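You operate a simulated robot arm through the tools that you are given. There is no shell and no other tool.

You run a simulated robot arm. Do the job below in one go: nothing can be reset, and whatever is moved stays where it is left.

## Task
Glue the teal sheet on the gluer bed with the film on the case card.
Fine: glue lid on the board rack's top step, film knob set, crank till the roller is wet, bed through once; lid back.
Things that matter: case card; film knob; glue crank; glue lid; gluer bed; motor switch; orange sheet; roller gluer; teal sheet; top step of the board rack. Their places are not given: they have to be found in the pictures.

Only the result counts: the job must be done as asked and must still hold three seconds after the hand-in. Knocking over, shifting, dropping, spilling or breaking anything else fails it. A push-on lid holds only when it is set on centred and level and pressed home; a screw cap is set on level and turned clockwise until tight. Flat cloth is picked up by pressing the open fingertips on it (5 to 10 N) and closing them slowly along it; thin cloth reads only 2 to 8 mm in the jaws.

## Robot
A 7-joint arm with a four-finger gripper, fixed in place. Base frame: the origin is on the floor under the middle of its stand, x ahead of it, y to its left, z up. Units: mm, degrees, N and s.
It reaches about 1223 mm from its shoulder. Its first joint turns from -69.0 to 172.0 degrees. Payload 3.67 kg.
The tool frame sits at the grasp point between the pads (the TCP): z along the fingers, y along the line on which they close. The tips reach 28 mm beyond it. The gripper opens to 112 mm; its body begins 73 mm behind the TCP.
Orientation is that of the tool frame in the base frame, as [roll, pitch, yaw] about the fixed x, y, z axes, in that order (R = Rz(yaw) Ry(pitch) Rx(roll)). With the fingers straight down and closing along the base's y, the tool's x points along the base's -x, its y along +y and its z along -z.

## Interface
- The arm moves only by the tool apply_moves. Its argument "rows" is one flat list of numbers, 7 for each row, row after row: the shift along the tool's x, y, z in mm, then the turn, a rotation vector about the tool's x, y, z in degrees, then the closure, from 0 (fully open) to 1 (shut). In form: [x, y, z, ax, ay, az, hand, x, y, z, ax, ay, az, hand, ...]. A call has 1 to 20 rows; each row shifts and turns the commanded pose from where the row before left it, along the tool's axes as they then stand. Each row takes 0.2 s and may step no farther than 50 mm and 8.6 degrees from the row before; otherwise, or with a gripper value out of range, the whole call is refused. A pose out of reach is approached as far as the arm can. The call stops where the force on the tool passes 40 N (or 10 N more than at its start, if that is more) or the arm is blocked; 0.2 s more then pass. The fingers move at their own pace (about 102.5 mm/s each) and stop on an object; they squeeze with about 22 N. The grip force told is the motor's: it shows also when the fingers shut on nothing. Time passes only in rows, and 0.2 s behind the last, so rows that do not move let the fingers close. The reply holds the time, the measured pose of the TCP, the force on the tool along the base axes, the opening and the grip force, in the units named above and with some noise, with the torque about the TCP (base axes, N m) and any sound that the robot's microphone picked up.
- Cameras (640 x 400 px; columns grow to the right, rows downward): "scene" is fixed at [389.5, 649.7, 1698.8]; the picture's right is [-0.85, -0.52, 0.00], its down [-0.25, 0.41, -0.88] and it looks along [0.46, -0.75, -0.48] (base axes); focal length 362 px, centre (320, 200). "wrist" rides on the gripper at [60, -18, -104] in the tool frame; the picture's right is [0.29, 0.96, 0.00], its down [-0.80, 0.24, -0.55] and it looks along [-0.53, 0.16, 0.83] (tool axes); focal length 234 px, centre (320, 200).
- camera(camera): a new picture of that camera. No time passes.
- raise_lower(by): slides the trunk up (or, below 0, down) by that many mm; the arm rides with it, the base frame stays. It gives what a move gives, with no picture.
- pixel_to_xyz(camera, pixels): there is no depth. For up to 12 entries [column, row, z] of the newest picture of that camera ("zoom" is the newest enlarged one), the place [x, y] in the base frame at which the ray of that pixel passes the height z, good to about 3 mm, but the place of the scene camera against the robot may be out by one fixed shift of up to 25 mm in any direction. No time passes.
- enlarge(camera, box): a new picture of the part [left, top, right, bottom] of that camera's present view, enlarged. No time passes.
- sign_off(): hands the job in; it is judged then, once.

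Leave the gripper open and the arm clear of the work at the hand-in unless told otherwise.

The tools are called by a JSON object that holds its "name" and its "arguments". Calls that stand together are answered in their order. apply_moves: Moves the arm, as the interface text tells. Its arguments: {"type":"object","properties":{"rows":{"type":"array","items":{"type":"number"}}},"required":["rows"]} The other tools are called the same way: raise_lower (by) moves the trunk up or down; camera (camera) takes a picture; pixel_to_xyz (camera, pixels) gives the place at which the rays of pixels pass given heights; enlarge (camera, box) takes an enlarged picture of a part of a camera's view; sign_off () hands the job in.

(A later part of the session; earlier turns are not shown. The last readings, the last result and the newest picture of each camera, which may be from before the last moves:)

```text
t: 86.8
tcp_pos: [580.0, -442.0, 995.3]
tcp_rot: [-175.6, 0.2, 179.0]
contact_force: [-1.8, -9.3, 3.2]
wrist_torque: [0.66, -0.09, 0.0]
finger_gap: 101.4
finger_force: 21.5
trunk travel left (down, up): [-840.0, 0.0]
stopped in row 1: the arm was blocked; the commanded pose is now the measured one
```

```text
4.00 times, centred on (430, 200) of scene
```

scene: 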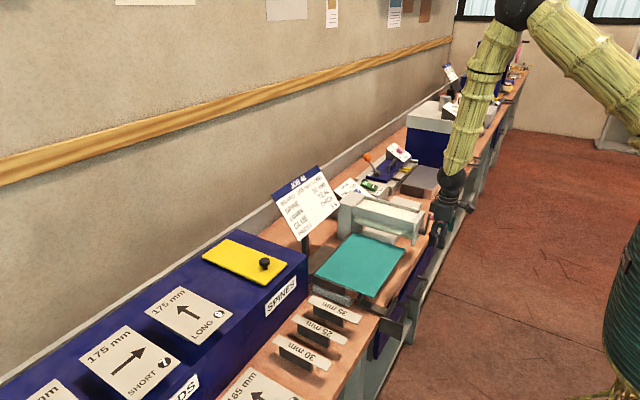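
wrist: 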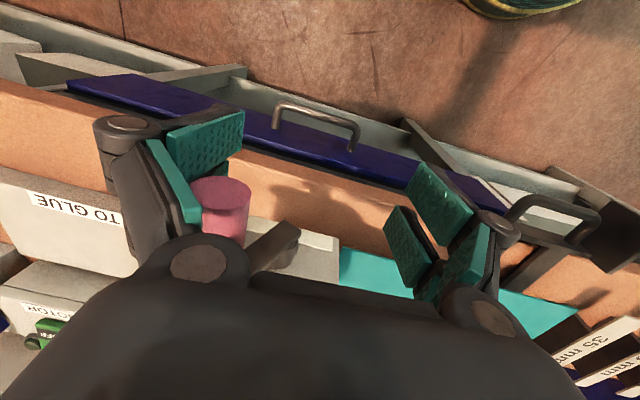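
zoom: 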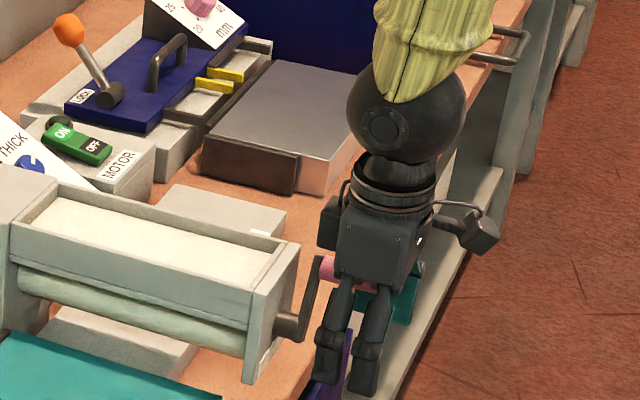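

The roller now looks pale (wet) instead of black! Zoom to verify.

{"name": "enlarge", "arguments": {"camera": "scene", "box": [330, 190, 430, 250]}}

{"name": "enlarge", "arguments": {"camera": "scene", "box": [400, 190, 460, 240]}}

```text
6.40 times, centred on (380, 220) of scene
```

zoom: 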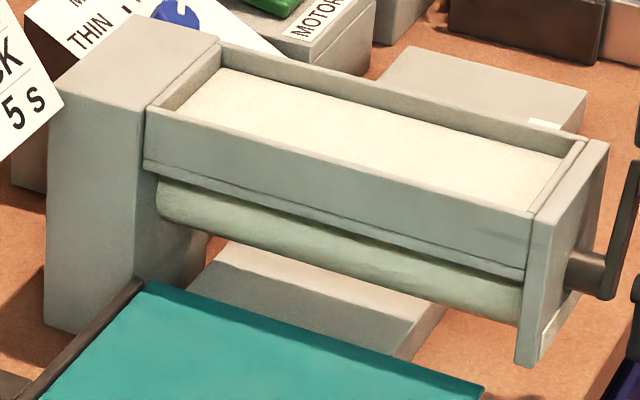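

```text
8.00 times, centred on (430, 215) of scene
```

zoom: 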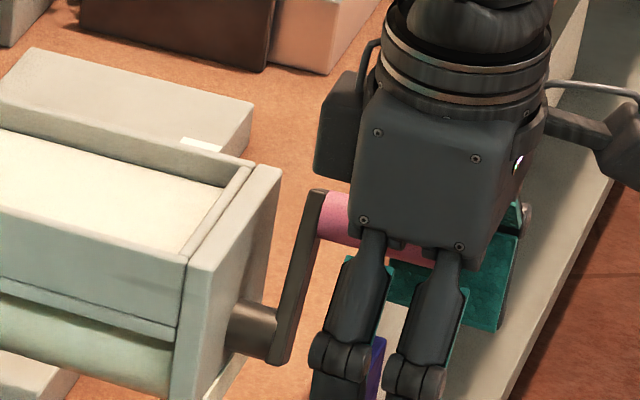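

The roller is evenly wet along its length. The crank handle rests near the top. Now open the hand fully (no movement) to free the handle.

{"name": "apply_moves", "arguments": {"rows": [0, 0, 0, 0, 0, 0, 0.02, 0, 0, 0, 0, 0, 0, 0]}}

{"name": "camera", "arguments": {"camera": "wrist"}}

```text
t: 87.1
tcp_pos: [574.4, -381.0, 1011.1]
tcp_rot: [-171.5, -0.1, 179.5]
contact_force: [-16.2, -75.3, -7.6]
wrist_torque: [1.47, 0.25, -1.92]
finger_gap: 112.3
finger_force: 2.6
trunk travel left (down, up): [-840.0, 0.0]
stopped in row 1: the arm was blocked; the commanded pose is now the measured one
```

```text
taken
```

wrist: 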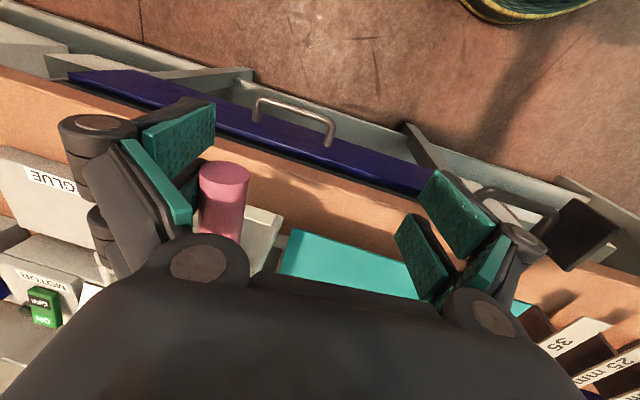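

The arm has drifted +y by itself and is now pushing the crank handle with 75 N. Relieve this immediately: move −y a few mm (and slightly up).

{"name": "apply_moves", "arguments": {"rows": [0, -8, 0, 0, 0, 0, 0, 0, -8, 0, 0, 0, 0, 0]}}

```text
t: 87.7
tcp_pos: [581.0, -395.8, 1015.0]
tcp_rot: [-172.2, 0.2, -179.9]
contact_force: [-0.4, 0.3, 0.7]
wrist_torque: [-0.05, -0.02, 0.01]
finger_gap: 112.0
finger_force: 0.1
trunk travel left (down, up): [-840.0, 0.0]
```

Force is gone and the arm is responding normally. Check the handle's position relative to the fingers.

{"name": "camera", "arguments": {"camera": "wrist"}}

{"name": "enlarge", "arguments": {"camera": "scene", "box": [370, 170, 470, 250]}}

```text
taken
```

wrist: 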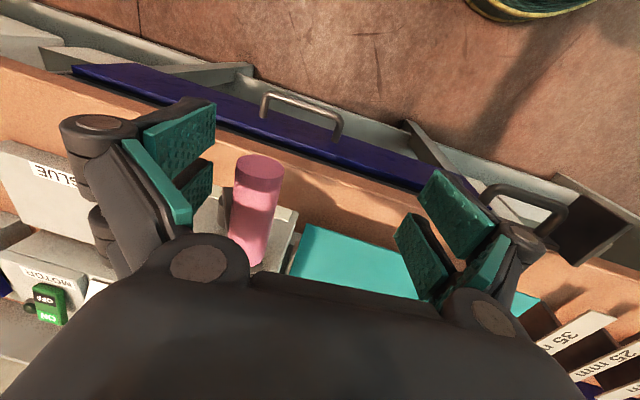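

```text
5.00 times, centred on (420, 210) of scene
```

zoom: 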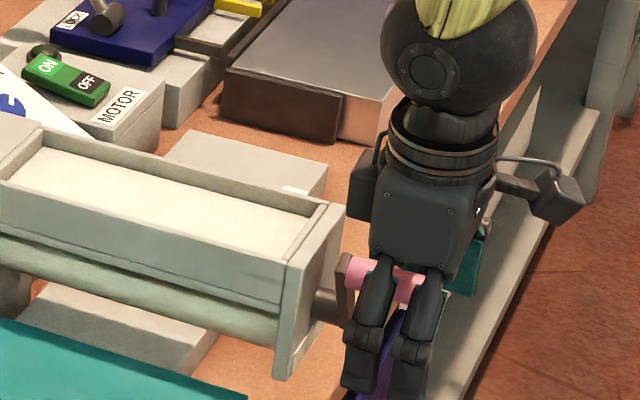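

Handle is free between the open fingers. Retreat straight along the tool axis 110 mm, then level the hand.

{"name": "apply_moves", "arguments": {"rows": [0, 0, -10, 0, 0, 0, 0, 0, 0, -20, 0, 0, 0, 0, 0, 0, -30, 0, 0, 0, 0, 0, 0, -30, 0, 0, 0, 0, 0, 0, -30, 0, 0, 0, 0, 0, 0, -20, -3.9, 0, 0, 0, 0, 0, -20, -3.9, 0, 0, 0]}}

{"name": "camera", "arguments": {"camera": "wrist"}}

{"name": "enlarge", "arguments": {"camera": "scene", "box": [330, 190, 450, 270]}}

```text
t: 89.3
tcp_pos: [580.3, -388.2, 1167.1]
tcp_rot: [179.4, 0.1, -179.9]
contact_force: [-1.5, 0.9, -0.3]
wrist_torque: [0.04, -0.02, -0.01]
finger_gap: 112.1
finger_force: 0.0
trunk travel left (down, up): [-840.0, 0.0]
```

```text
taken
```

wrist: 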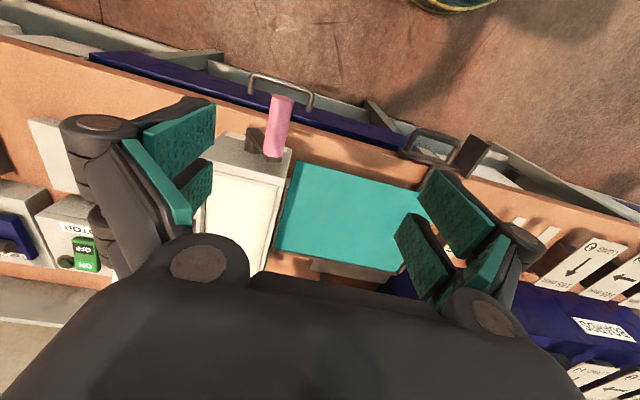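

```text
5.00 times, centred on (390, 230) of scene
```

zoom: 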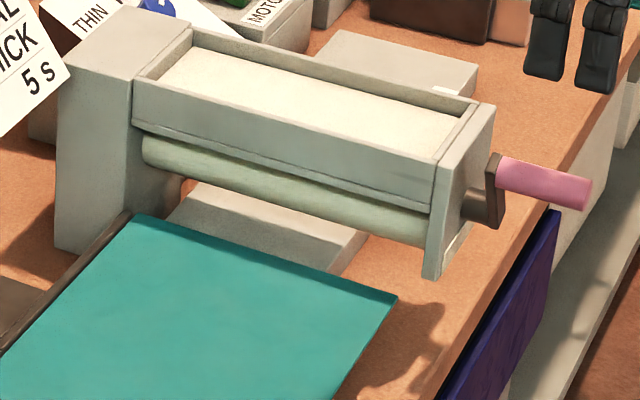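

Free; the roller is wet and the bed undisturbed. Next, look closely at the bed's handle: move to about (585,−200,1150).

{"name": "apply_moves", "arguments": {"rows": [0, 30, 0, 0, 0, 0, 0, 0, 40, 0, 0, 0, 0, 0, 0, 40, 0, 0, 0, 0, 0, 0, 40, 0, 0, 0, 0, 0, 0, 40, 0, 0, 0, 0, 0]}}

{"name": "camera", "arguments": {"camera": "wrist"}}

{"name": "enlarge", "arguments": {"camera": "wrist", "box": [220, 0, 440, 140]}}

```text
t: 90.5
tcp_pos: [580.5, -190.1, 1171.2]
tcp_rot: [179.8, 0.1, 180.0]
contact_force: [-0.6, 0.2, 0.5]
wrist_torque: [-0.05, -0.02, 0.01]
finger_gap: 111.9
finger_force: 0.0
trunk travel left (down, up): [-840.0, 0.0]
```

```text
taken
```

wrist: 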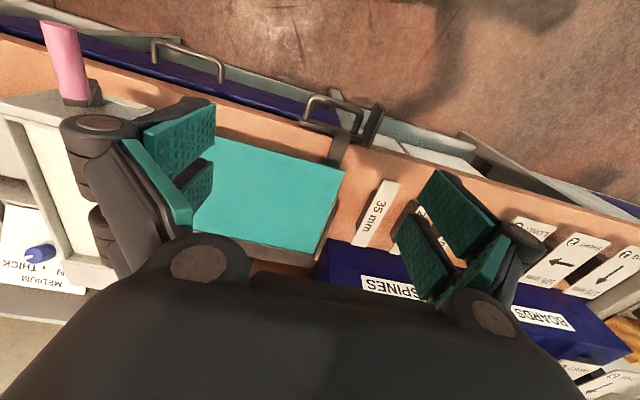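

```text
2.86 times, centred on (330, 70) of wrist
```

zoom: 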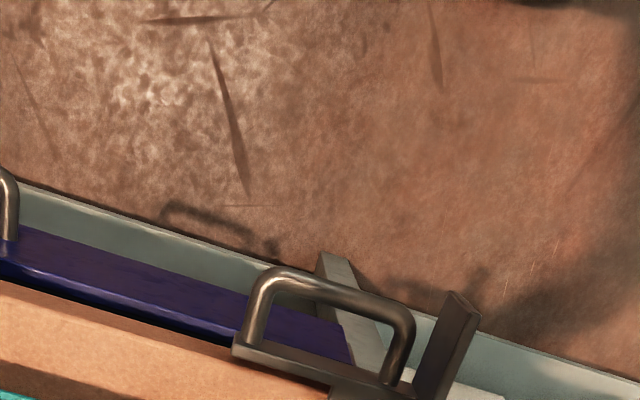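

Triangulated: loop bar at x≈587, z≈865, y −203…−112; push plate at y≈−93, x 568–630, z 844–904. I'll push the plate's +y face toward −y with closed fingers, hand tilted 45° from the front so it passes below/in front of the crank. First go to y≈−25 at this height.

{"name": "apply_moves", "arguments": {"rows": [0, 40, 0, 0, 0, 0, 0.5, 0, 40, 0, 0, 0, 0, 0.9, 0, 40, 0, 0, 0, 0, 1, 0, 40, 0, 0, 0, 0, 1, 0, 5, 0, 0, 0, 0, 1]}}

{"name": "apply_moves", "arguments": {"rows": [0, 0, 0, 0, -7.5, 0, 1, 0, 0, 0, 0, -7.5, 0, 1, 0, 0, 0, 0, -7.5, 0, 1, 0, 0, 0, 0, -7.5, 0, 1, 0, 0, 0, 0, -7.5, 0, 1, 0, 0, 0, 0, -7.5, 0, 1]}}

{"name": "camera", "arguments": {"camera": "wrist"}}

{"name": "camera", "arguments": {"camera": "scene"}}

```text
t: 91.7
tcp_pos: [579.5, -26.7, 1170.5]
tcp_rot: [179.7, 0.1, -180.0]
contact_force: [0.6, -0.3, -0.3]
wrist_torque: [0.05, 0.02, -0.01]
finger_gap: 0.1
finger_force: 21.7
trunk travel left (down, up): [-840.0, 0.0]
```

```text
t: 93.3
tcp_pos: [594.6, -27.1, 1204.0]
tcp_rot: [169.8, 45.6, 169.8]
contact_force: [-0.9, -0.3, 0.3]
wrist_torque: [0.02, -0.03, 0.04]
finger_gap: 0.0
finger_force: 22.2
trunk travel left (down, up): [-840.0, 0.0]
stopped in row 6: the arm was blocked; the commanded pose is now the measured one
```

```text
taken
```

wrist: 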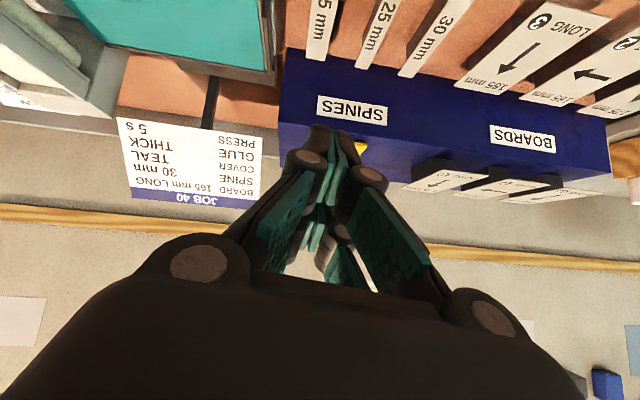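

```text
taken
```

scene: 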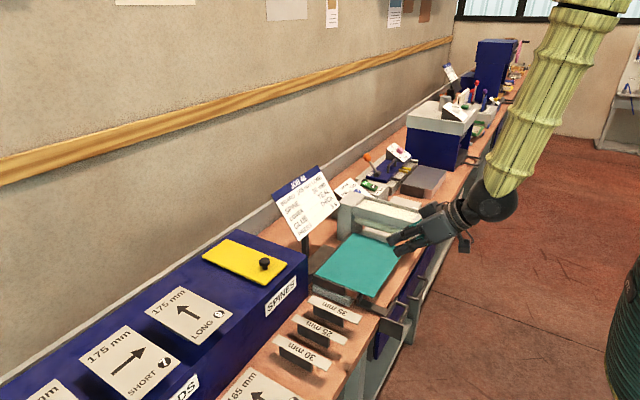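

The arm reached 45° tilt but with ~10° skew (near a limit at this height). Lower straight down ~120 mm and see if it gets easier.

{"name": "apply_moves", "arguments": {"rows": [28.6, -5, 27.5, 0, 0, 0, 1, 28.6, -5, 27.5, 0, 0, 0, 1, 28.6, -5, 27.5, 0, 0, 0, 1]}}

{"name": "apply_moves", "arguments": {"rows": [0, 0, 0, 1.5, 0.6, -3.5, 1, 0, 0, 0, 1.5, 0.6, -3.5, 1]}}

```text
t: 94.1
tcp_pos: [593.6, -29.6, 1079.8]
tcp_rot: [170.7, 45.5, 170.8]
contact_force: [-0.3, -0.4, 0.2]
wrist_torque: [-0.01, -0.01, -0.01]
finger_gap: 0.0
finger_force: 22.4
trunk travel left (down, up): [-840.0, 0.0]
```

```text
t: 94.7
tcp_pos: [594.5, -39.9, 1077.3]
tcp_rot: [177.4, 43.4, 175.7]
contact_force: [-0.6, 0.2, 0.3]
wrist_torque: [-0.02, 0.0, 0.01]
finger_gap: 0.0
finger_force: 21.7
trunk travel left (down, up): [-840.0, 0.0]
```

Better lower down: nearly exact 45° pose. Continue to about (560,−45,975) and then look.

{"name": "apply_moves", "arguments": {"rows": [31.8, -2, 15.3, 1, 0, -1.5, 1, 31.8, -2, 15.3, 1, 0, -1.5, 1, 31.8, -1, 15.3, 0, 0, -1, 1]}}

{"name": "camera", "arguments": {"camera": "wrist"}}

{"name": "camera", "arguments": {"camera": "scene"}}

```text
t: 95.5
tcp_pos: [559.0, -37.0, 981.7]
tcp_rot: [-173.1, 44.7, -173.5]
contact_force: [0.2, -0.1, -0.8]
wrist_torque: [0.02, -0.02, 0.0]
finger_gap: 0.0
finger_force: 22.2
trunk travel left (down, up): [-840.0, 0.0]
```

```text
taken
```

wrist: 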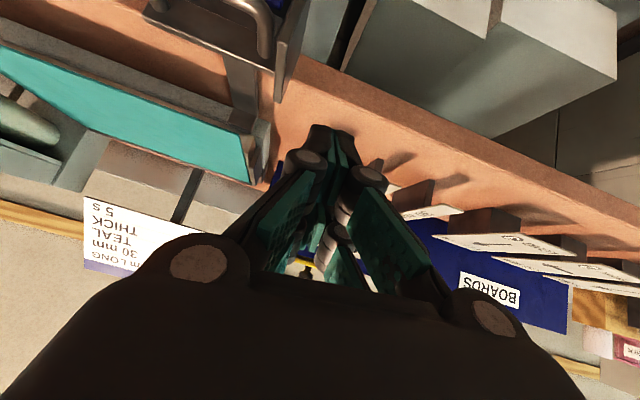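

```text
taken
```

scene: 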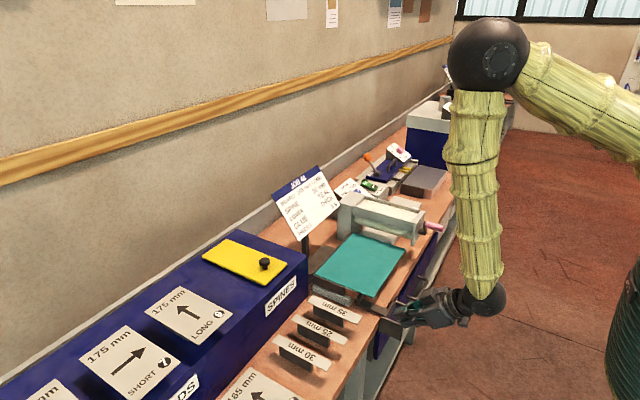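

Good view: the loop (top, ~(220,20)) and push plate (~(290,45)) are left of the closed fingers. Correct the small skew and descend to z≈890 at x≈570.

{"name": "apply_moves", "arguments": {"rows": [19, -2, 23.5, -1.2, 0, 2.3, 1, 19, -2, 23.5, -1.1, 0, 2.3, 1]}}

{"name": "camera", "arguments": {"camera": "wrist"}}

{"name": "enlarge", "arguments": {"camera": "scene", "box": [350, 260, 500, 360]}}

```text
t: 96.1
tcp_pos: [567.0, -44.9, 921.5]
tcp_rot: [179.5, 44.9, 179.6]
contact_force: [-0.5, -0.7, -0.1]
wrist_torque: [0.01, -0.01, 0.01]
finger_gap: 0.0
finger_force: 22.4
trunk travel left (down, up): [-840.0, 0.0]
```

```text
taken
```

wrist: 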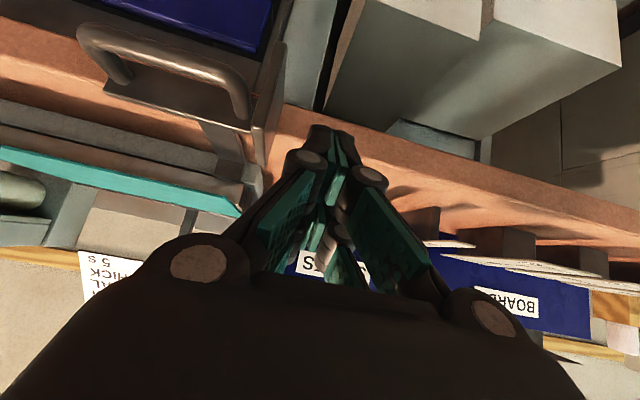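

```text
4.00 times, centred on (425, 310) of scene
```

zoom: 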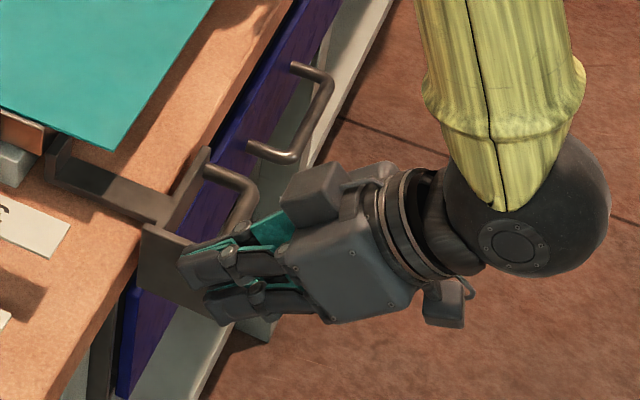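

Pose is exact now. Lower 34 mm (to z≈888) and then creep toward −y until the finger meets the plate.

{"name": "apply_moves", "arguments": {"rows": [10.2, 0, 13.7, 0, 0, 0, 1, 10.2, 0, 13.7, 0, 0, 0, 1]}}

{"name": "apply_moves", "arguments": {"rows": [0, -5, 0, 0, 0, 0, 1, 0, -5, 0, 0, 0, 0, 1, 0, -4, 0, 0, 0, 0, 1]}}

{"name": "camera", "arguments": {"camera": "wrist"}}

{"name": "enlarge", "arguments": {"camera": "scene", "box": [350, 260, 500, 360]}}

```text
t: 96.7
tcp_pos: [569.7, -44.5, 888.1]
tcp_rot: [179.5, 44.9, 179.6]
contact_force: [-0.3, -0.7, 0.3]
wrist_torque: [-0.01, 0.03, -0.02]
finger_gap: 0.1
finger_force: 22.3
trunk travel left (down, up): [-840.0, 0.0]
```

```text
t: 97.5
tcp_pos: [569.1, -59.0, 889.5]
tcp_rot: [179.6, 44.9, 179.7]
contact_force: [0.3, 0.6, 0.1]
wrist_torque: [0.01, -0.01, -0.03]
finger_gap: 0.2
finger_force: 22.0
trunk travel left (down, up): [-840.0, 0.0]
```

```text
taken
```

wrist: 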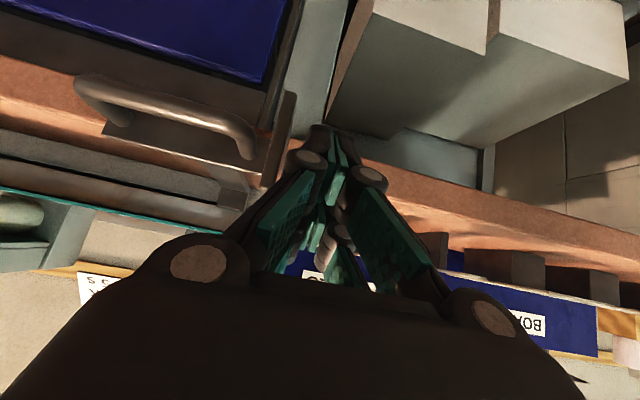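

```text
4.00 times, centred on (425, 310) of scene
```

zoom: 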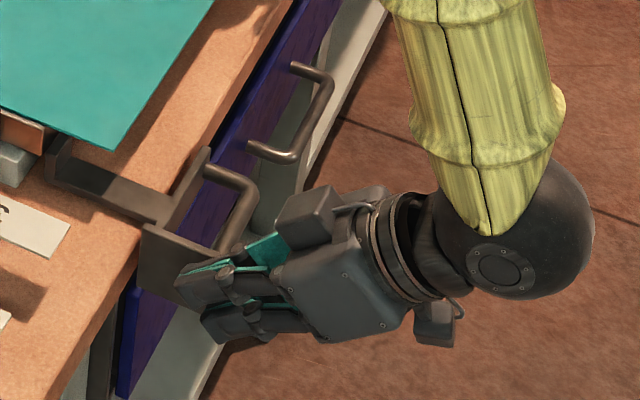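

Nearly touching the plate. Creep on in 3 mm steps.

{"name": "apply_moves", "arguments": {"rows": [0, -3, 0, 0, 0, 0, 1, 0, -3, 0, 0, 0, 0, 1]}}

{"name": "apply_moves", "arguments": {"rows": [0, -3, 0, 0, 0, 0, 1, 0, -3, 0, 0, 0, 0, 1]}}

{"name": "apply_moves", "arguments": {"rows": [0, -3, 0, 0, 0, 0, 1, 0, -3, 0, 0, 0, 0, 1]}}

```text
t: 98.1
tcp_pos: [569.7, -64.8, 888.9]
tcp_rot: [179.7, 44.9, 179.6]
contact_force: [0.3, -0.8, 0.4]
wrist_torque: [-0.06, 0.01, -0.01]
finger_gap: 0.2
finger_force: 22.8
trunk travel left (down, up): [-840.0, 0.0]
```

```text
t: 98.7
tcp_pos: [569.7, -70.0, 888.3]
tcp_rot: [179.6, 44.9, 179.6]
contact_force: [-0.2, 2.6, -0.1]
wrist_torque: [0.0, 0.01, 0.03]
finger_gap: 0.1
finger_force: 22.3
trunk travel left (down, up): [-840.0, 0.0]
```

```text
t: 99.3
tcp_pos: [570.4, -77.3, 888.0]
tcp_rot: [179.6, 44.9, 179.6]
contact_force: [-0.1, 1.7, 0.5]
wrist_torque: [-0.05, -0.01, 0.02]
finger_gap: 0.0
finger_force: 21.8
trunk travel left (down, up): [-840.0, 0.0]
```

Light contact (≈2 N): the bed may already be sliding. Check the scene.

{"name": "enlarge", "arguments": {"camera": "scene", "box": [320, 220, 480, 340]}}

{"name": "apply_moves", "arguments": {"rows": [0, -5, 0, 0, 0, 0, 1, 0, -5, 0, 0, 0, 0, 1, 0, -5, 0, 0, 0, 0, 1, 0, -5, 0, 0, 0, 0, 1]}}

{"name": "enlarge", "arguments": {"camera": "scene", "box": [320, 220, 480, 340]}}

```text
3.33 times, centred on (400, 280) of scene
```

zoom: 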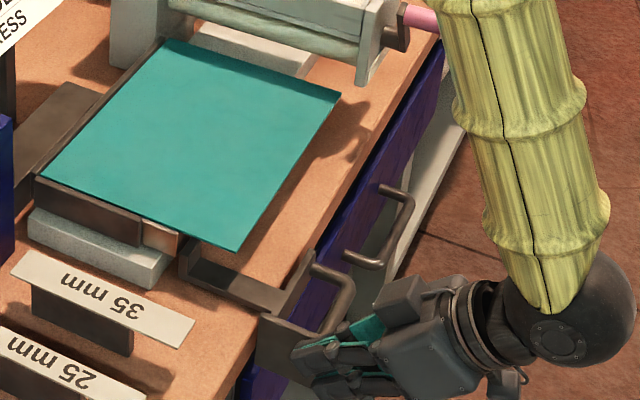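

```text
t: 100.3
tcp_pos: [568.8, -98.1, 887.4]
tcp_rot: [179.6, 44.9, 179.6]
contact_force: [0.5, 1.0, 1.0]
wrist_torque: [-0.05, -0.01, -0.01]
finger_gap: 0.0
finger_force: 21.9
trunk travel left (down, up): [-840.0, 0.0]
```

```text
3.33 times, centred on (400, 280) of scene
```

zoom: 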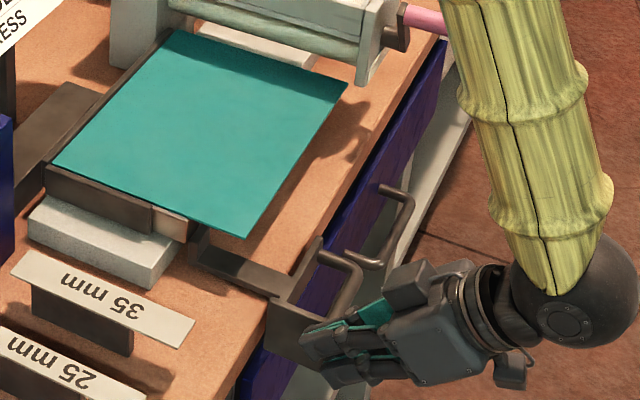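

The bed slides easily with the sheet on it. Continue pushing −y: 20 rows of 8 mm.

{"name": "apply_moves", "arguments": {"rows": [0, -8, 0, 0, 0, 0, 1, 0, -8, 0, 0, 0, 0, 1, 0, -8, 0, 0, 0, 0, 1, 0, -8, 0, 0, 0, 0, 1, 0, -8, 0, 0, 0, 0, 1, 0, -8, 0, 0, 0, 0, 1, 0, -8, 0, 0, 0, 0, 1, 0, -8, 0, 0, 0, 0, 1, 0, -8, 0, 0, 0, 0, 1, 0, -8, 0, 0, 0, 0, 1, 0, -8, 0, 0, 0, 0, 1, 0, -8, 0, 0, 0, 0, 1, 0, -8, 0, 0, 0, 0, 1, 0, -8, 0, 0, 0, 0, 1, 0, -8, 0, 0, 0, 0, 1, 0, -8, 0, 0, 0, 0, 1, 0, -8, 0, 0, 0, 0, 1, 0, -8, 0, 0, 0, 0, 1, 0, -8, 0, 0, 0, 0, 1, 0, -8, 0, 0, 0, 0, 1]}}

{"name": "camera", "arguments": {"camera": "wrist"}}

{"name": "enlarge", "arguments": {"camera": "scene", "box": [320, 180, 480, 300]}}

```text
t: 104.5
tcp_pos: [568.6, -256.2, 887.0]
tcp_rot: [179.6, 44.9, 179.5]
contact_force: [0.9, 2.3, 0.3]
wrist_torque: [0.0, 0.04, 0.06]
finger_gap: 0.0
finger_force: 21.9
trunk travel left (down, up): [-840.0, 0.0]
```

```text
taken
```

wrist: 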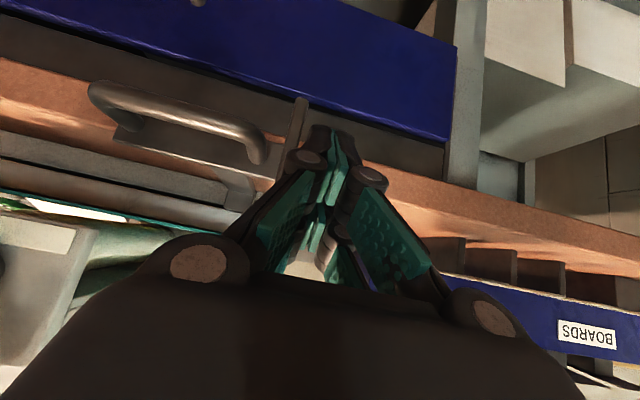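

```text
3.33 times, centred on (400, 240) of scene
```

zoom: 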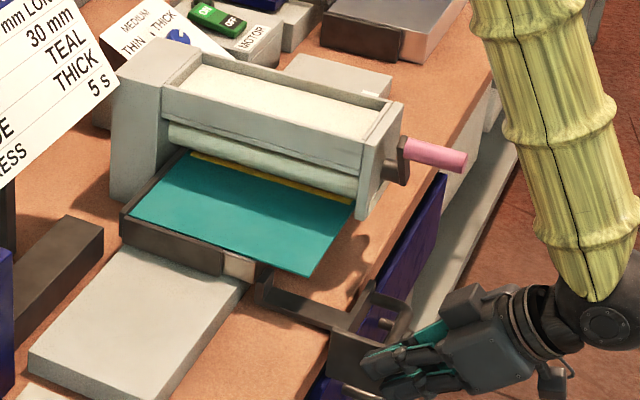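

The sheet is feeding under the roller. Continue another 20 rows of 8 mm, keeping clear of the crank.

{"name": "apply_moves", "arguments": {"rows": [0, -8, 0, 0, 0, 0, 1, 0, -8, 0, 0, 0, 0, 1, 0, -8, 0, 0, 0, 0, 1, 0, -8, 0, 0, 0, 0, 1, 0, -8, 0, 0, 0, 0, 1, 0, -8, 0, 0, 0, 0, 1, 0, -8, 0, 0, 0, 0, 1, 0, -8, 0, 0, 0, 0, 1, 0, -8, 0, 0, 0, 0, 1, 0, -8, 0, 0, 0, 0, 1, 0, -8, 0, 0, 0, 0, 1, 0, -8, 0, 0, 0, 0, 1, 0, -8, 0, 0, 0, 0, 1, 0, -8, 0, 0, 0, 0, 1]}}

{"name": "camera", "arguments": {"camera": "wrist"}}

{"name": "enlarge", "arguments": {"camera": "scene", "box": [320, 170, 480, 290]}}

```text
t: 107.5
tcp_pos: [567.9, -369.1, 886.1]
tcp_rot: [179.7, 44.9, 179.5]
contact_force: [1.1, 1.6, 0.4]
wrist_torque: [-0.02, 0.01, 0.02]
finger_gap: 0.3
finger_force: 21.7
trunk travel left (down, up): [-840.0, 0.0]
```

```text
taken
```

wrist: 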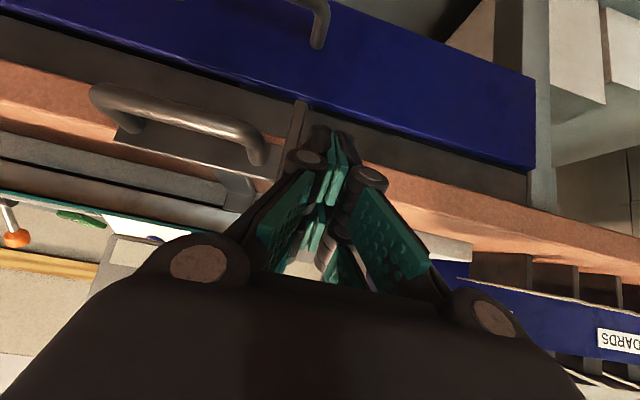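

```text
3.33 times, centred on (400, 230) of scene
```

zoom: 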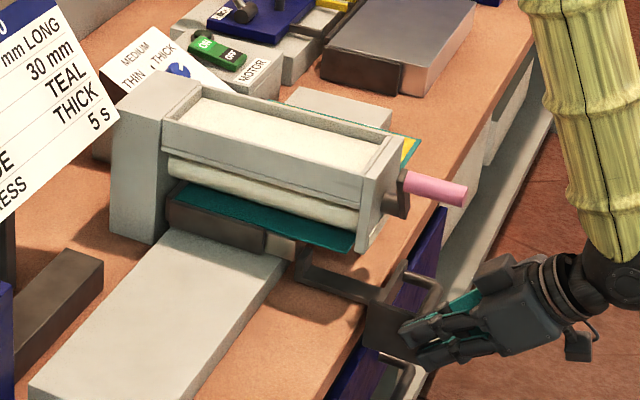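

Glue film (yellow) shows on the sheet emerging on the far side. Continue 12 more rows of 8 mm, watching for an end stop.

{"name": "apply_moves", "arguments": {"rows": [0, -8, 0, 0, 0, 0, 1, 0, -8, 0, 0, 0, 0, 1, 0, -8, 0, 0, 0, 0, 1, 0, -8, 0, 0, 0, 0, 1, 0, -8, 0, 0, 0, 0, 1, 0, -8, 0, 0, 0, 0, 1, 0, -8, 0, 0, 0, 0, 1, 0, -8, 0, 0, 0, 0, 1]}}

{"name": "camera", "arguments": {"camera": "wrist"}}

{"name": "enlarge", "arguments": {"camera": "scene", "box": [320, 160, 480, 280]}}

```text
t: 109.3
tcp_pos: [568.5, -432.8, 887.9]
tcp_rot: [179.7, 44.9, 179.6]
contact_force: [-0.2, 2.2, 0.2]
wrist_torque: [-0.05, -0.02, -0.02]
finger_gap: 0.2
finger_force: 22.4
trunk travel left (down, up): [-840.0, 0.0]
```

```text
taken
```

wrist: 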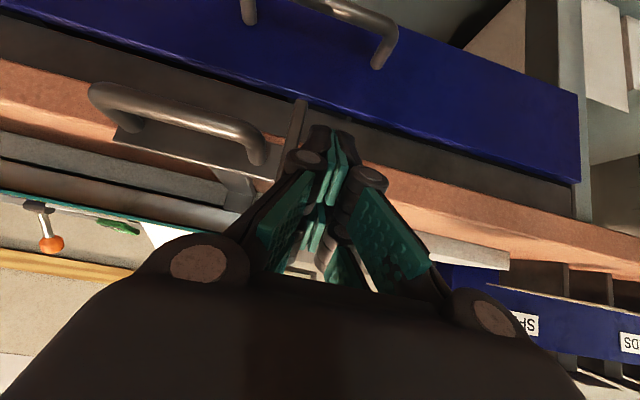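

```text
3.33 times, centred on (400, 220) of scene
```

zoom: 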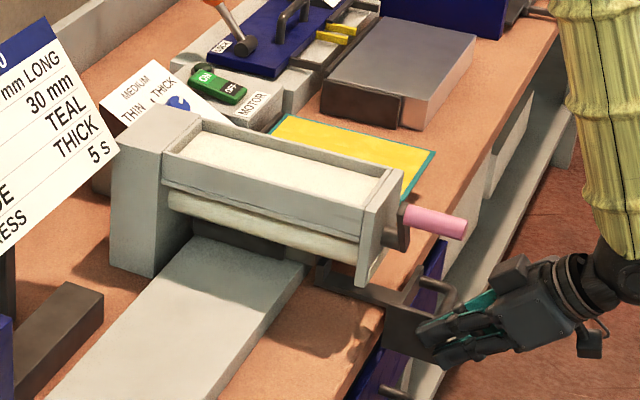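

Sheet emerging with an even yellow film. Push on 6 rows × 7 mm and check for the stop.

{"name": "apply_moves", "arguments": {"rows": [0, -7, 0, 0, 0, 0, 1, 0, -7, 0, 0, 0, 0, 1, 0, -7, 0, 0, 0, 0, 1, 0, -7, 0, 0, 0, 0, 1]}}

{"name": "enlarge", "arguments": {"camera": "scene", "box": [320, 160, 480, 280]}}

```text
t: 110.3
tcp_pos: [567.9, -461.2, 887.1]
tcp_rot: [179.6, 44.9, 179.6]
contact_force: [1.3, 1.7, 0.5]
wrist_torque: [-0.04, 0.0, 0.02]
finger_gap: 0.2
finger_force: 21.6
trunk travel left (down, up): [-840.0, 0.0]
```

```text
3.33 times, centred on (400, 220) of scene
```

zoom: 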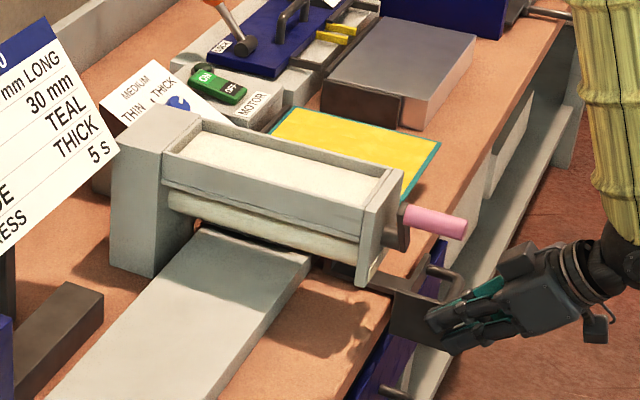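

The sheet's trailing edge should be past the roller now. Push a bit further to see if there is an end stop.

{"name": "apply_moves", "arguments": {"rows": [0, -6, 0, 0, 0, 0, 1, 0, -6, 0, 0, 0, 0, 1, 0, -6, 0, 0, 0, 0, 1]}}

{"name": "enlarge", "arguments": {"camera": "scene", "box": [320, 160, 480, 280]}}

{"name": "camera", "arguments": {"camera": "wrist"}}

```text
t: 111.0
tcp_pos: [566.9, -466.7, 887.1]
tcp_rot: [179.0, 44.9, 179.5]
contact_force: [6.5, 26.7, 4.3]
wrist_torque: [-0.3, 0.01, 0.44]
finger_gap: 0.0
finger_force: 22.4
trunk travel left (down, up): [-840.0, 0.0]
stopped in row 3: the force on the tool passed its limit at 46 N (the readings are from after the stop); the commanded pose is now the measured one
```

```text
3.33 times, centred on (400, 220) of scene
```

zoom: 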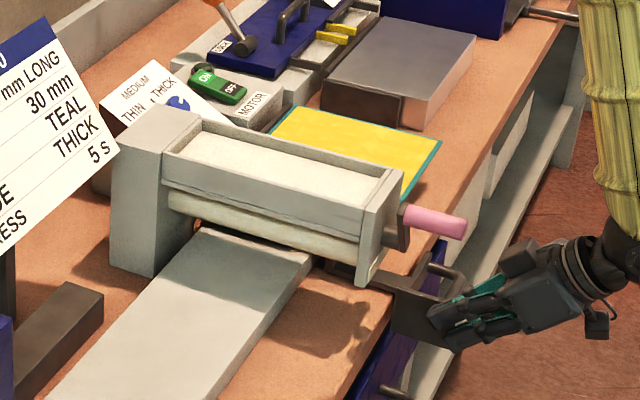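

```text
taken
```

wrist: 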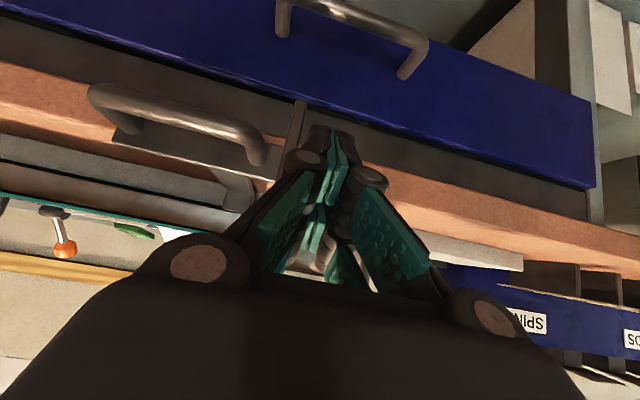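

End stop reached (46 N at travel ≈400 mm). The bed is through. Back off +y away from the plate and the crank.

{"name": "apply_moves", "arguments": {"rows": [0, 4, 0, 0, 0, 0, 1, 0, 15, 0, 0, 0, 0, 1, 0, 30, 0, 0, 0, 0, 1, 0, 40, 0, 0, 0, 0, 1, 0, 40, 0, 0, 0, 0, 1, 0, 40, 0, 0, 0, 0, 1, 0, 30, 0, 0, 0, 0, 1]}}

{"name": "apply_moves", "arguments": {"rows": [-28.3, 0, -28.3, 0, 0, 0, 1, -28.3, 0, -28.3, 0, 0, 0, 1, -28.3, 0, -28.3, 0, 0, 0, 1, -28.3, 0, -28.3, 0, 0, 0, 1, -20, 0, -20, 0, 7.5, 0, 0.5, -10, 0, -15, 0, 7.5, 0, 0, -10, 0, -20, 0, 7.5, 0, 0, -5, 0, -20, 0, 7.5, 0, 0, -5, 0, -20, 0, 7.5, 0, 0, 0, 0, -20, 0, 7.4, 0, 0]}}

{"name": "camera", "arguments": {"camera": "scene"}}

{"name": "camera", "arguments": {"camera": "wrist"}}

```text
t: 112.6
tcp_pos: [565.0, -270.5, 886.9]
tcp_rot: [179.1, 44.6, 179.7]
contact_force: [-0.2, 0.1, 1.1]
wrist_torque: [-0.01, 0.02, 0.0]
finger_gap: 0.1
finger_force: 21.9
trunk travel left (down, up): [-840.0, 0.0]
```

```text
t: 114.8
tcp_pos: [558.1, -276.4, 1177.5]
tcp_rot: [179.3, -0.3, -179.8]
contact_force: [-0.1, -0.1, -0.5]
wrist_torque: [-0.03, 0.0, 0.01]
finger_gap: 112.0
finger_force: 0.1
trunk travel left (down, up): [-840.0, 0.0]
```

```text
taken
```

scene: 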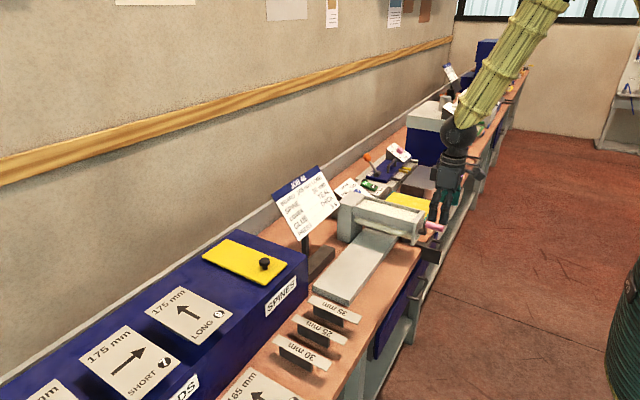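

```text
taken
```

wrist: 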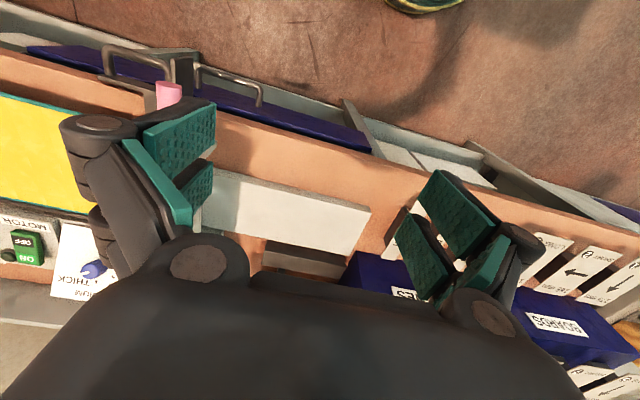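

Now level and clear. The sheet (left) shows a uniform yellow film. Before fetching the lid, I'll look straight down at the trough from the same pose I used on the lid earlier: about (775,−457,1199).

{"name": "apply_moves", "arguments": {"rows": [-20, -10, -30, 0.4, 0, 0, 0, -32, -28, -20, 0, 0, 0, 0, -32, -28, -10, 0, 0, 0, 0, -32, -28, 0, 0, 0, 0, 0, -32, -28, 0, 0, 0, 0, 0, -32, -28, 10, 0, 0, 0, 0, -37, -30, 25, 0.3, 0, 0, 0]}}

{"name": "camera", "arguments": {"camera": "wrist"}}

{"name": "enlarge", "arguments": {"camera": "wrist", "box": [230, 0, 430, 125]}}

{"name": "enlarge", "arguments": {"camera": "wrist", "box": [230, 120, 430, 245]}}

```text
refused: row 7 steps farther than a row can; nothing moved
```

```text
taken
```

wrist: 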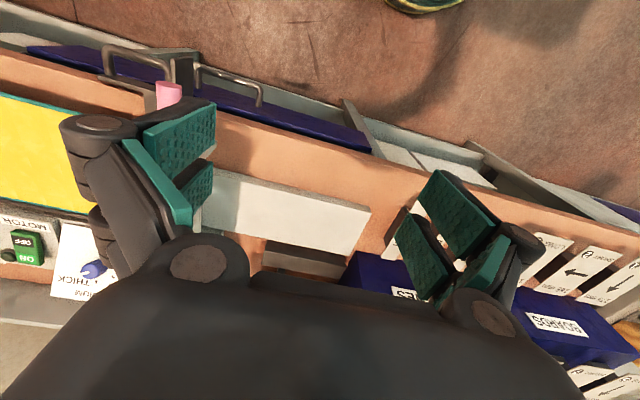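

```text
3.20 times, centred on (330, 62) of wrist
```

zoom: 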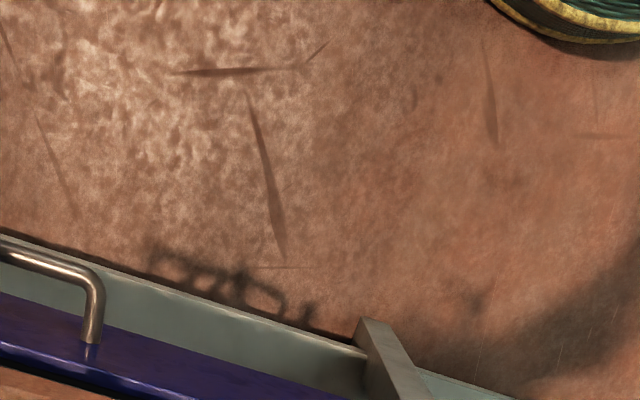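

```text
3.20 times, centred on (330, 182) of wrist
```

zoom: 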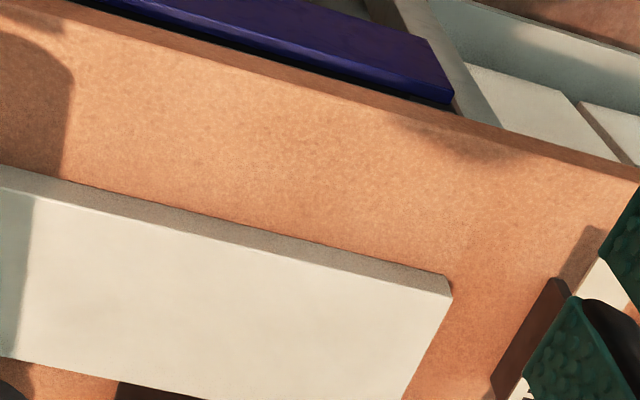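

The last step was over 50 mm; resend with smaller steps.

{"name": "apply_moves", "arguments": {"rows": [-20, -10, -30, 0.4, 0, 0, 0, -31, -27, -20, 0, 0, 0, 0, -31, -27, -10, 0, 0, 0, 0, -31, -27, 0, 0, 0, 0, 0, -31, -27, 0, 0, 0, 0, 0, -31, -27, 10, 0, 0, 0, 0, -31, -27, 15, 0.3, 0, 0, 0, -11, -8.5, 13, 0, 0, 0, 0]}}

{"name": "camera", "arguments": {"camera": "wrist"}}

{"name": "enlarge", "arguments": {"camera": "wrist", "box": [230, 0, 430, 125]}}

{"name": "enlarge", "arguments": {"camera": "wrist", "box": [230, 120, 430, 245]}}

```text
t: 116.6
tcp_pos: [777.5, -456.8, 1195.3]
tcp_rot: [-179.9, -0.1, -179.8]
contact_force: [-0.4, -0.2, -0.2]
wrist_torque: [-0.01, 0.0, 0.01]
finger_gap: 112.0
finger_force: 0.1
trunk travel left (down, up): [-840.0, 0.0]
```

```text
taken
```

wrist: 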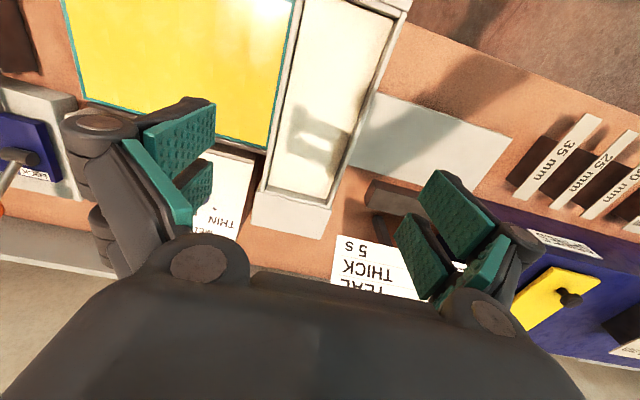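

```text
3.20 times, centred on (330, 62) of wrist
```

zoom: 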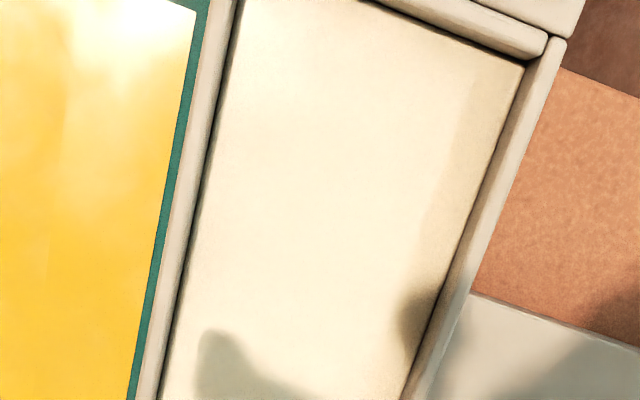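

```text
3.20 times, centred on (330, 182) of wrist
```

zoom: 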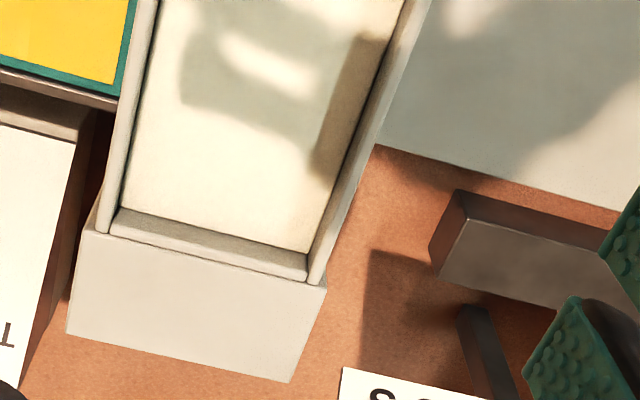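

The trough rim spans x≈670.6–900.4, y≈−506.7…−405.7 → centre ≈ (785.5,−456.2). The sheet's glue film looks complete. Now fetch the lid: rise to z≈1290, go to y≈49, then over the rack.

{"name": "apply_moves", "arguments": {"rows": [0, 0, -47, 0, 0, 0, 0, 0, 0, -47, 0, 0, 0, 0, 0, 46, 0, 0, 0, 0, 0, 0, 46, 0, 0, 0, 0, 0, 0, 46, 0, 0, 0, 0, 0, 0, 46, 0, 0, 0, 0, 0, 0, 46, 0, 0, 0, 0, 0, 0, 46, 0, 0, 0, 0, 0, 0, 46, 0, 0, 0, 0, 0, 0, 46, 0, 0, 0, 0, 0, 0, 46, 0, 0, 0, 0, 0, 0, 46, 0, 0, 0, 0, 0, 0, 46, 0, 0, 0, 0, 0, -48, 0, 0, 0, 0, 0, 0, -48, 0, 0, 0, 0, 0, 0, -48, 0, 0, 0, 0, 0, 0, -48, 0, 0, 0, 0, 0, 0, -48, 0, 0, 0, 0, 0, 0]}}

{"name": "camera", "arguments": {"camera": "wrist"}}

{"name": "enlarge", "arguments": {"camera": "wrist", "box": [230, 0, 430, 200]}}

```text
t: 120.4
tcp_pos: [1019.0, 53.6, 1284.3]
tcp_rot: [-179.8, -0.5, -179.8]
contact_force: [1.0, 0.5, 0.5]
wrist_torque: [-0.03, 0.08, -0.02]
finger_gap: 111.9
finger_force: 0.0
trunk travel left (down, up): [-840.0, 0.0]
```

```text
taken
```

wrist: 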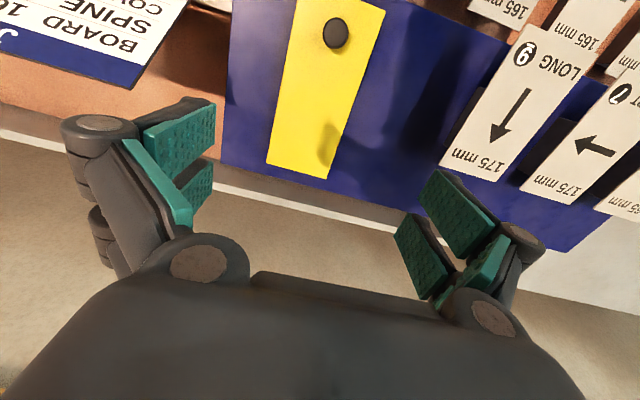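

```text
2.00 times, centred on (330, 100) of wrist
```

zoom: 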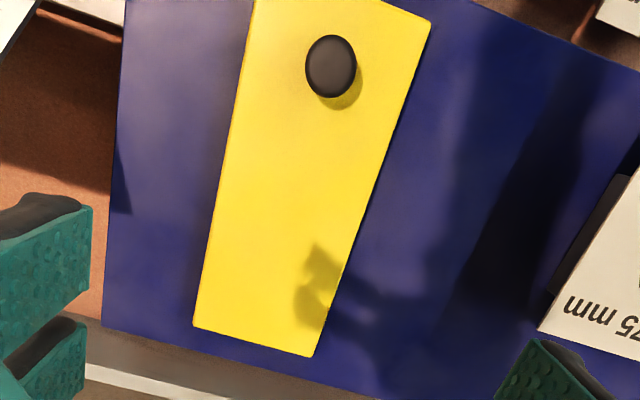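

Descend to about z=1100 above the lid and re-check alignment.

{"name": "apply_moves", "arguments": {"rows": [0, -2, 45, 0, 0, 0, 0, 0, -2, 45, 0, 0, 0, 0, 0, 0, 45, 0, 0, 0, 0, 0, 0, 45, 0, 0, 0, 0]}}

{"name": "camera", "arguments": {"camera": "wrist"}}

{"name": "enlarge", "arguments": {"camera": "wrist", "box": [130, 60, 530, 300]}}

```text
t: 121.4
tcp_pos: [1017.0, 52.1, 1108.2]
tcp_rot: [-180.0, -0.3, -179.8]
contact_force: [0.7, -0.1, 0.3]
wrist_torque: [-0.01, 0.04, -0.01]
finger_gap: 111.8
finger_force: 0.1
trunk travel left (down, up): [-840.0, 0.0]
```

```text
taken
```

wrist: 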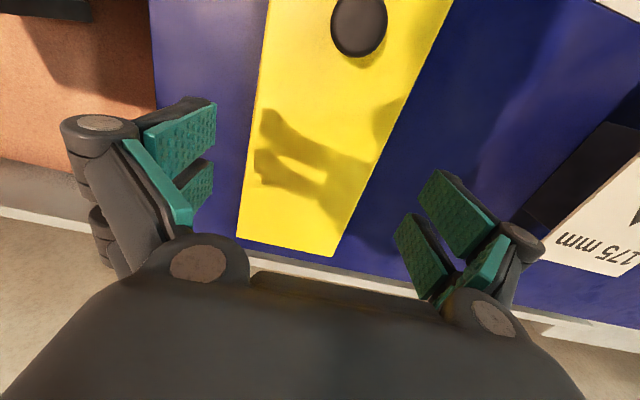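

```text
1.60 times, centred on (330, 180) of wrist
```

zoom: 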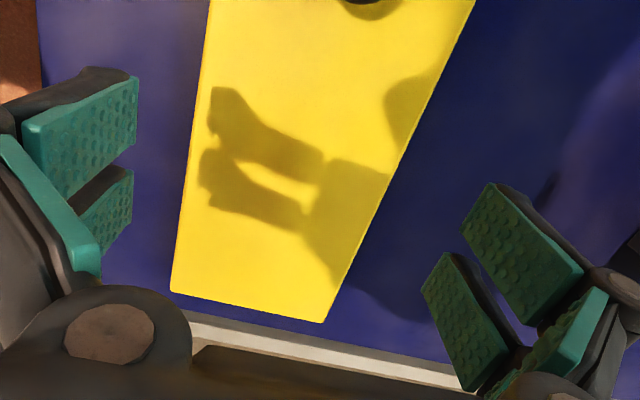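

Lid is centred within ~1 mm in y and ~3 mm in x. Correct (+3 x, −1.2 y) and descend to ≈1050, then check.

{"name": "apply_moves", "arguments": {"rows": [-1.5, -0.6, 20, 0, 0, 0, 0, -1.5, -0.6, 20, 0, 0, 0, 0, 0, 0, 12, 0, 0, 0, 0, 0, 0, 6, 0, 0, 0, 0]}}

{"name": "camera", "arguments": {"camera": "wrist"}}

{"name": "enlarge", "arguments": {"camera": "wrist", "box": [130, 80, 530, 300]}}

```text
t: 122.4
tcp_pos: [1019.0, 46.8, 1050.1]
tcp_rot: [-180.0, -0.2, -179.9]
contact_force: [-0.3, -0.3, 0.1]
wrist_torque: [0.0, 0.0, -0.02]
finger_gap: 111.8
finger_force: 0.0
trunk travel left (down, up): [-840.0, 0.0]
```

```text
taken
```

wrist: 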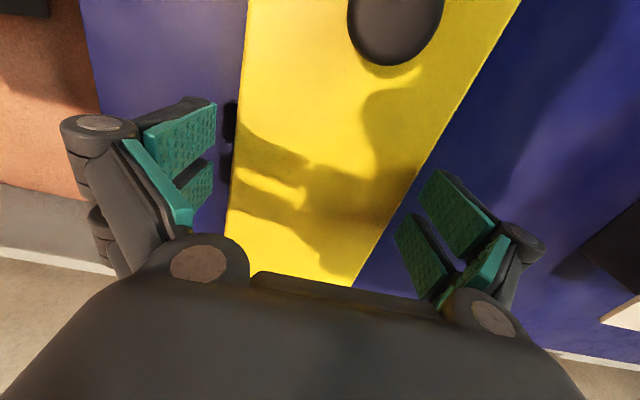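

```text
1.60 times, centred on (330, 190) of wrist
```

zoom: 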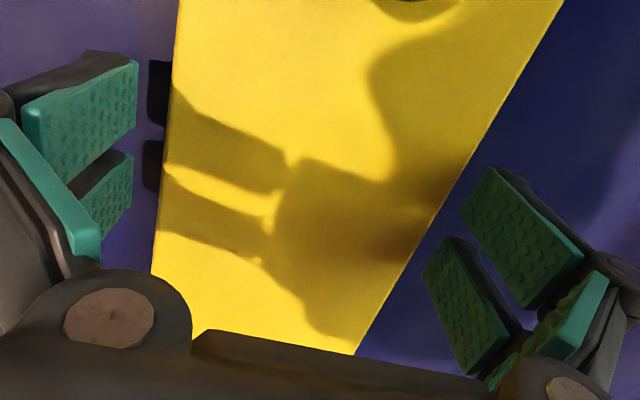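

Gaps on both sides are now about equal. Lower 8 mm more and close gently on the lid.

{"name": "apply_moves", "arguments": {"rows": [0, 0, 3, 0, 0, 0, 0, 0, 0, 3, 0, 0, 0, 0, 0, 0, 2, 0, 0, 0, 0]}}

{"name": "apply_moves", "arguments": {"rows": [0, 0, 0, 0, 0, 0, 0.03, 0, 0, 0, 0, 0, 0, 0.06, 0, 0, 0, 0, 0, 0, 0.08, 0, 0, 0, 0, 0, 0, 0.1]}}

```text
t: 123.2
tcp_pos: [1018.7, 46.9, 1043.9]
tcp_rot: [-179.8, -0.2, -179.8]
contact_force: [0.4, -0.7, 0.1]
wrist_torque: [0.01, 0.01, 0.0]
finger_gap: 112.0
finger_force: 0.0
trunk travel left (down, up): [-840.0, 0.0]
```

```text
t: 124.2
tcp_pos: [1017.8, 46.0, 1043.7]
tcp_rot: [-179.9, -0.2, -179.8]
contact_force: [0.1, 0.4, 2.2]
wrist_torque: [0.03, 0.16, -0.04]
finger_gap: 103.7
finger_force: 21.9
trunk travel left (down, up): [-840.0, 0.0]
```

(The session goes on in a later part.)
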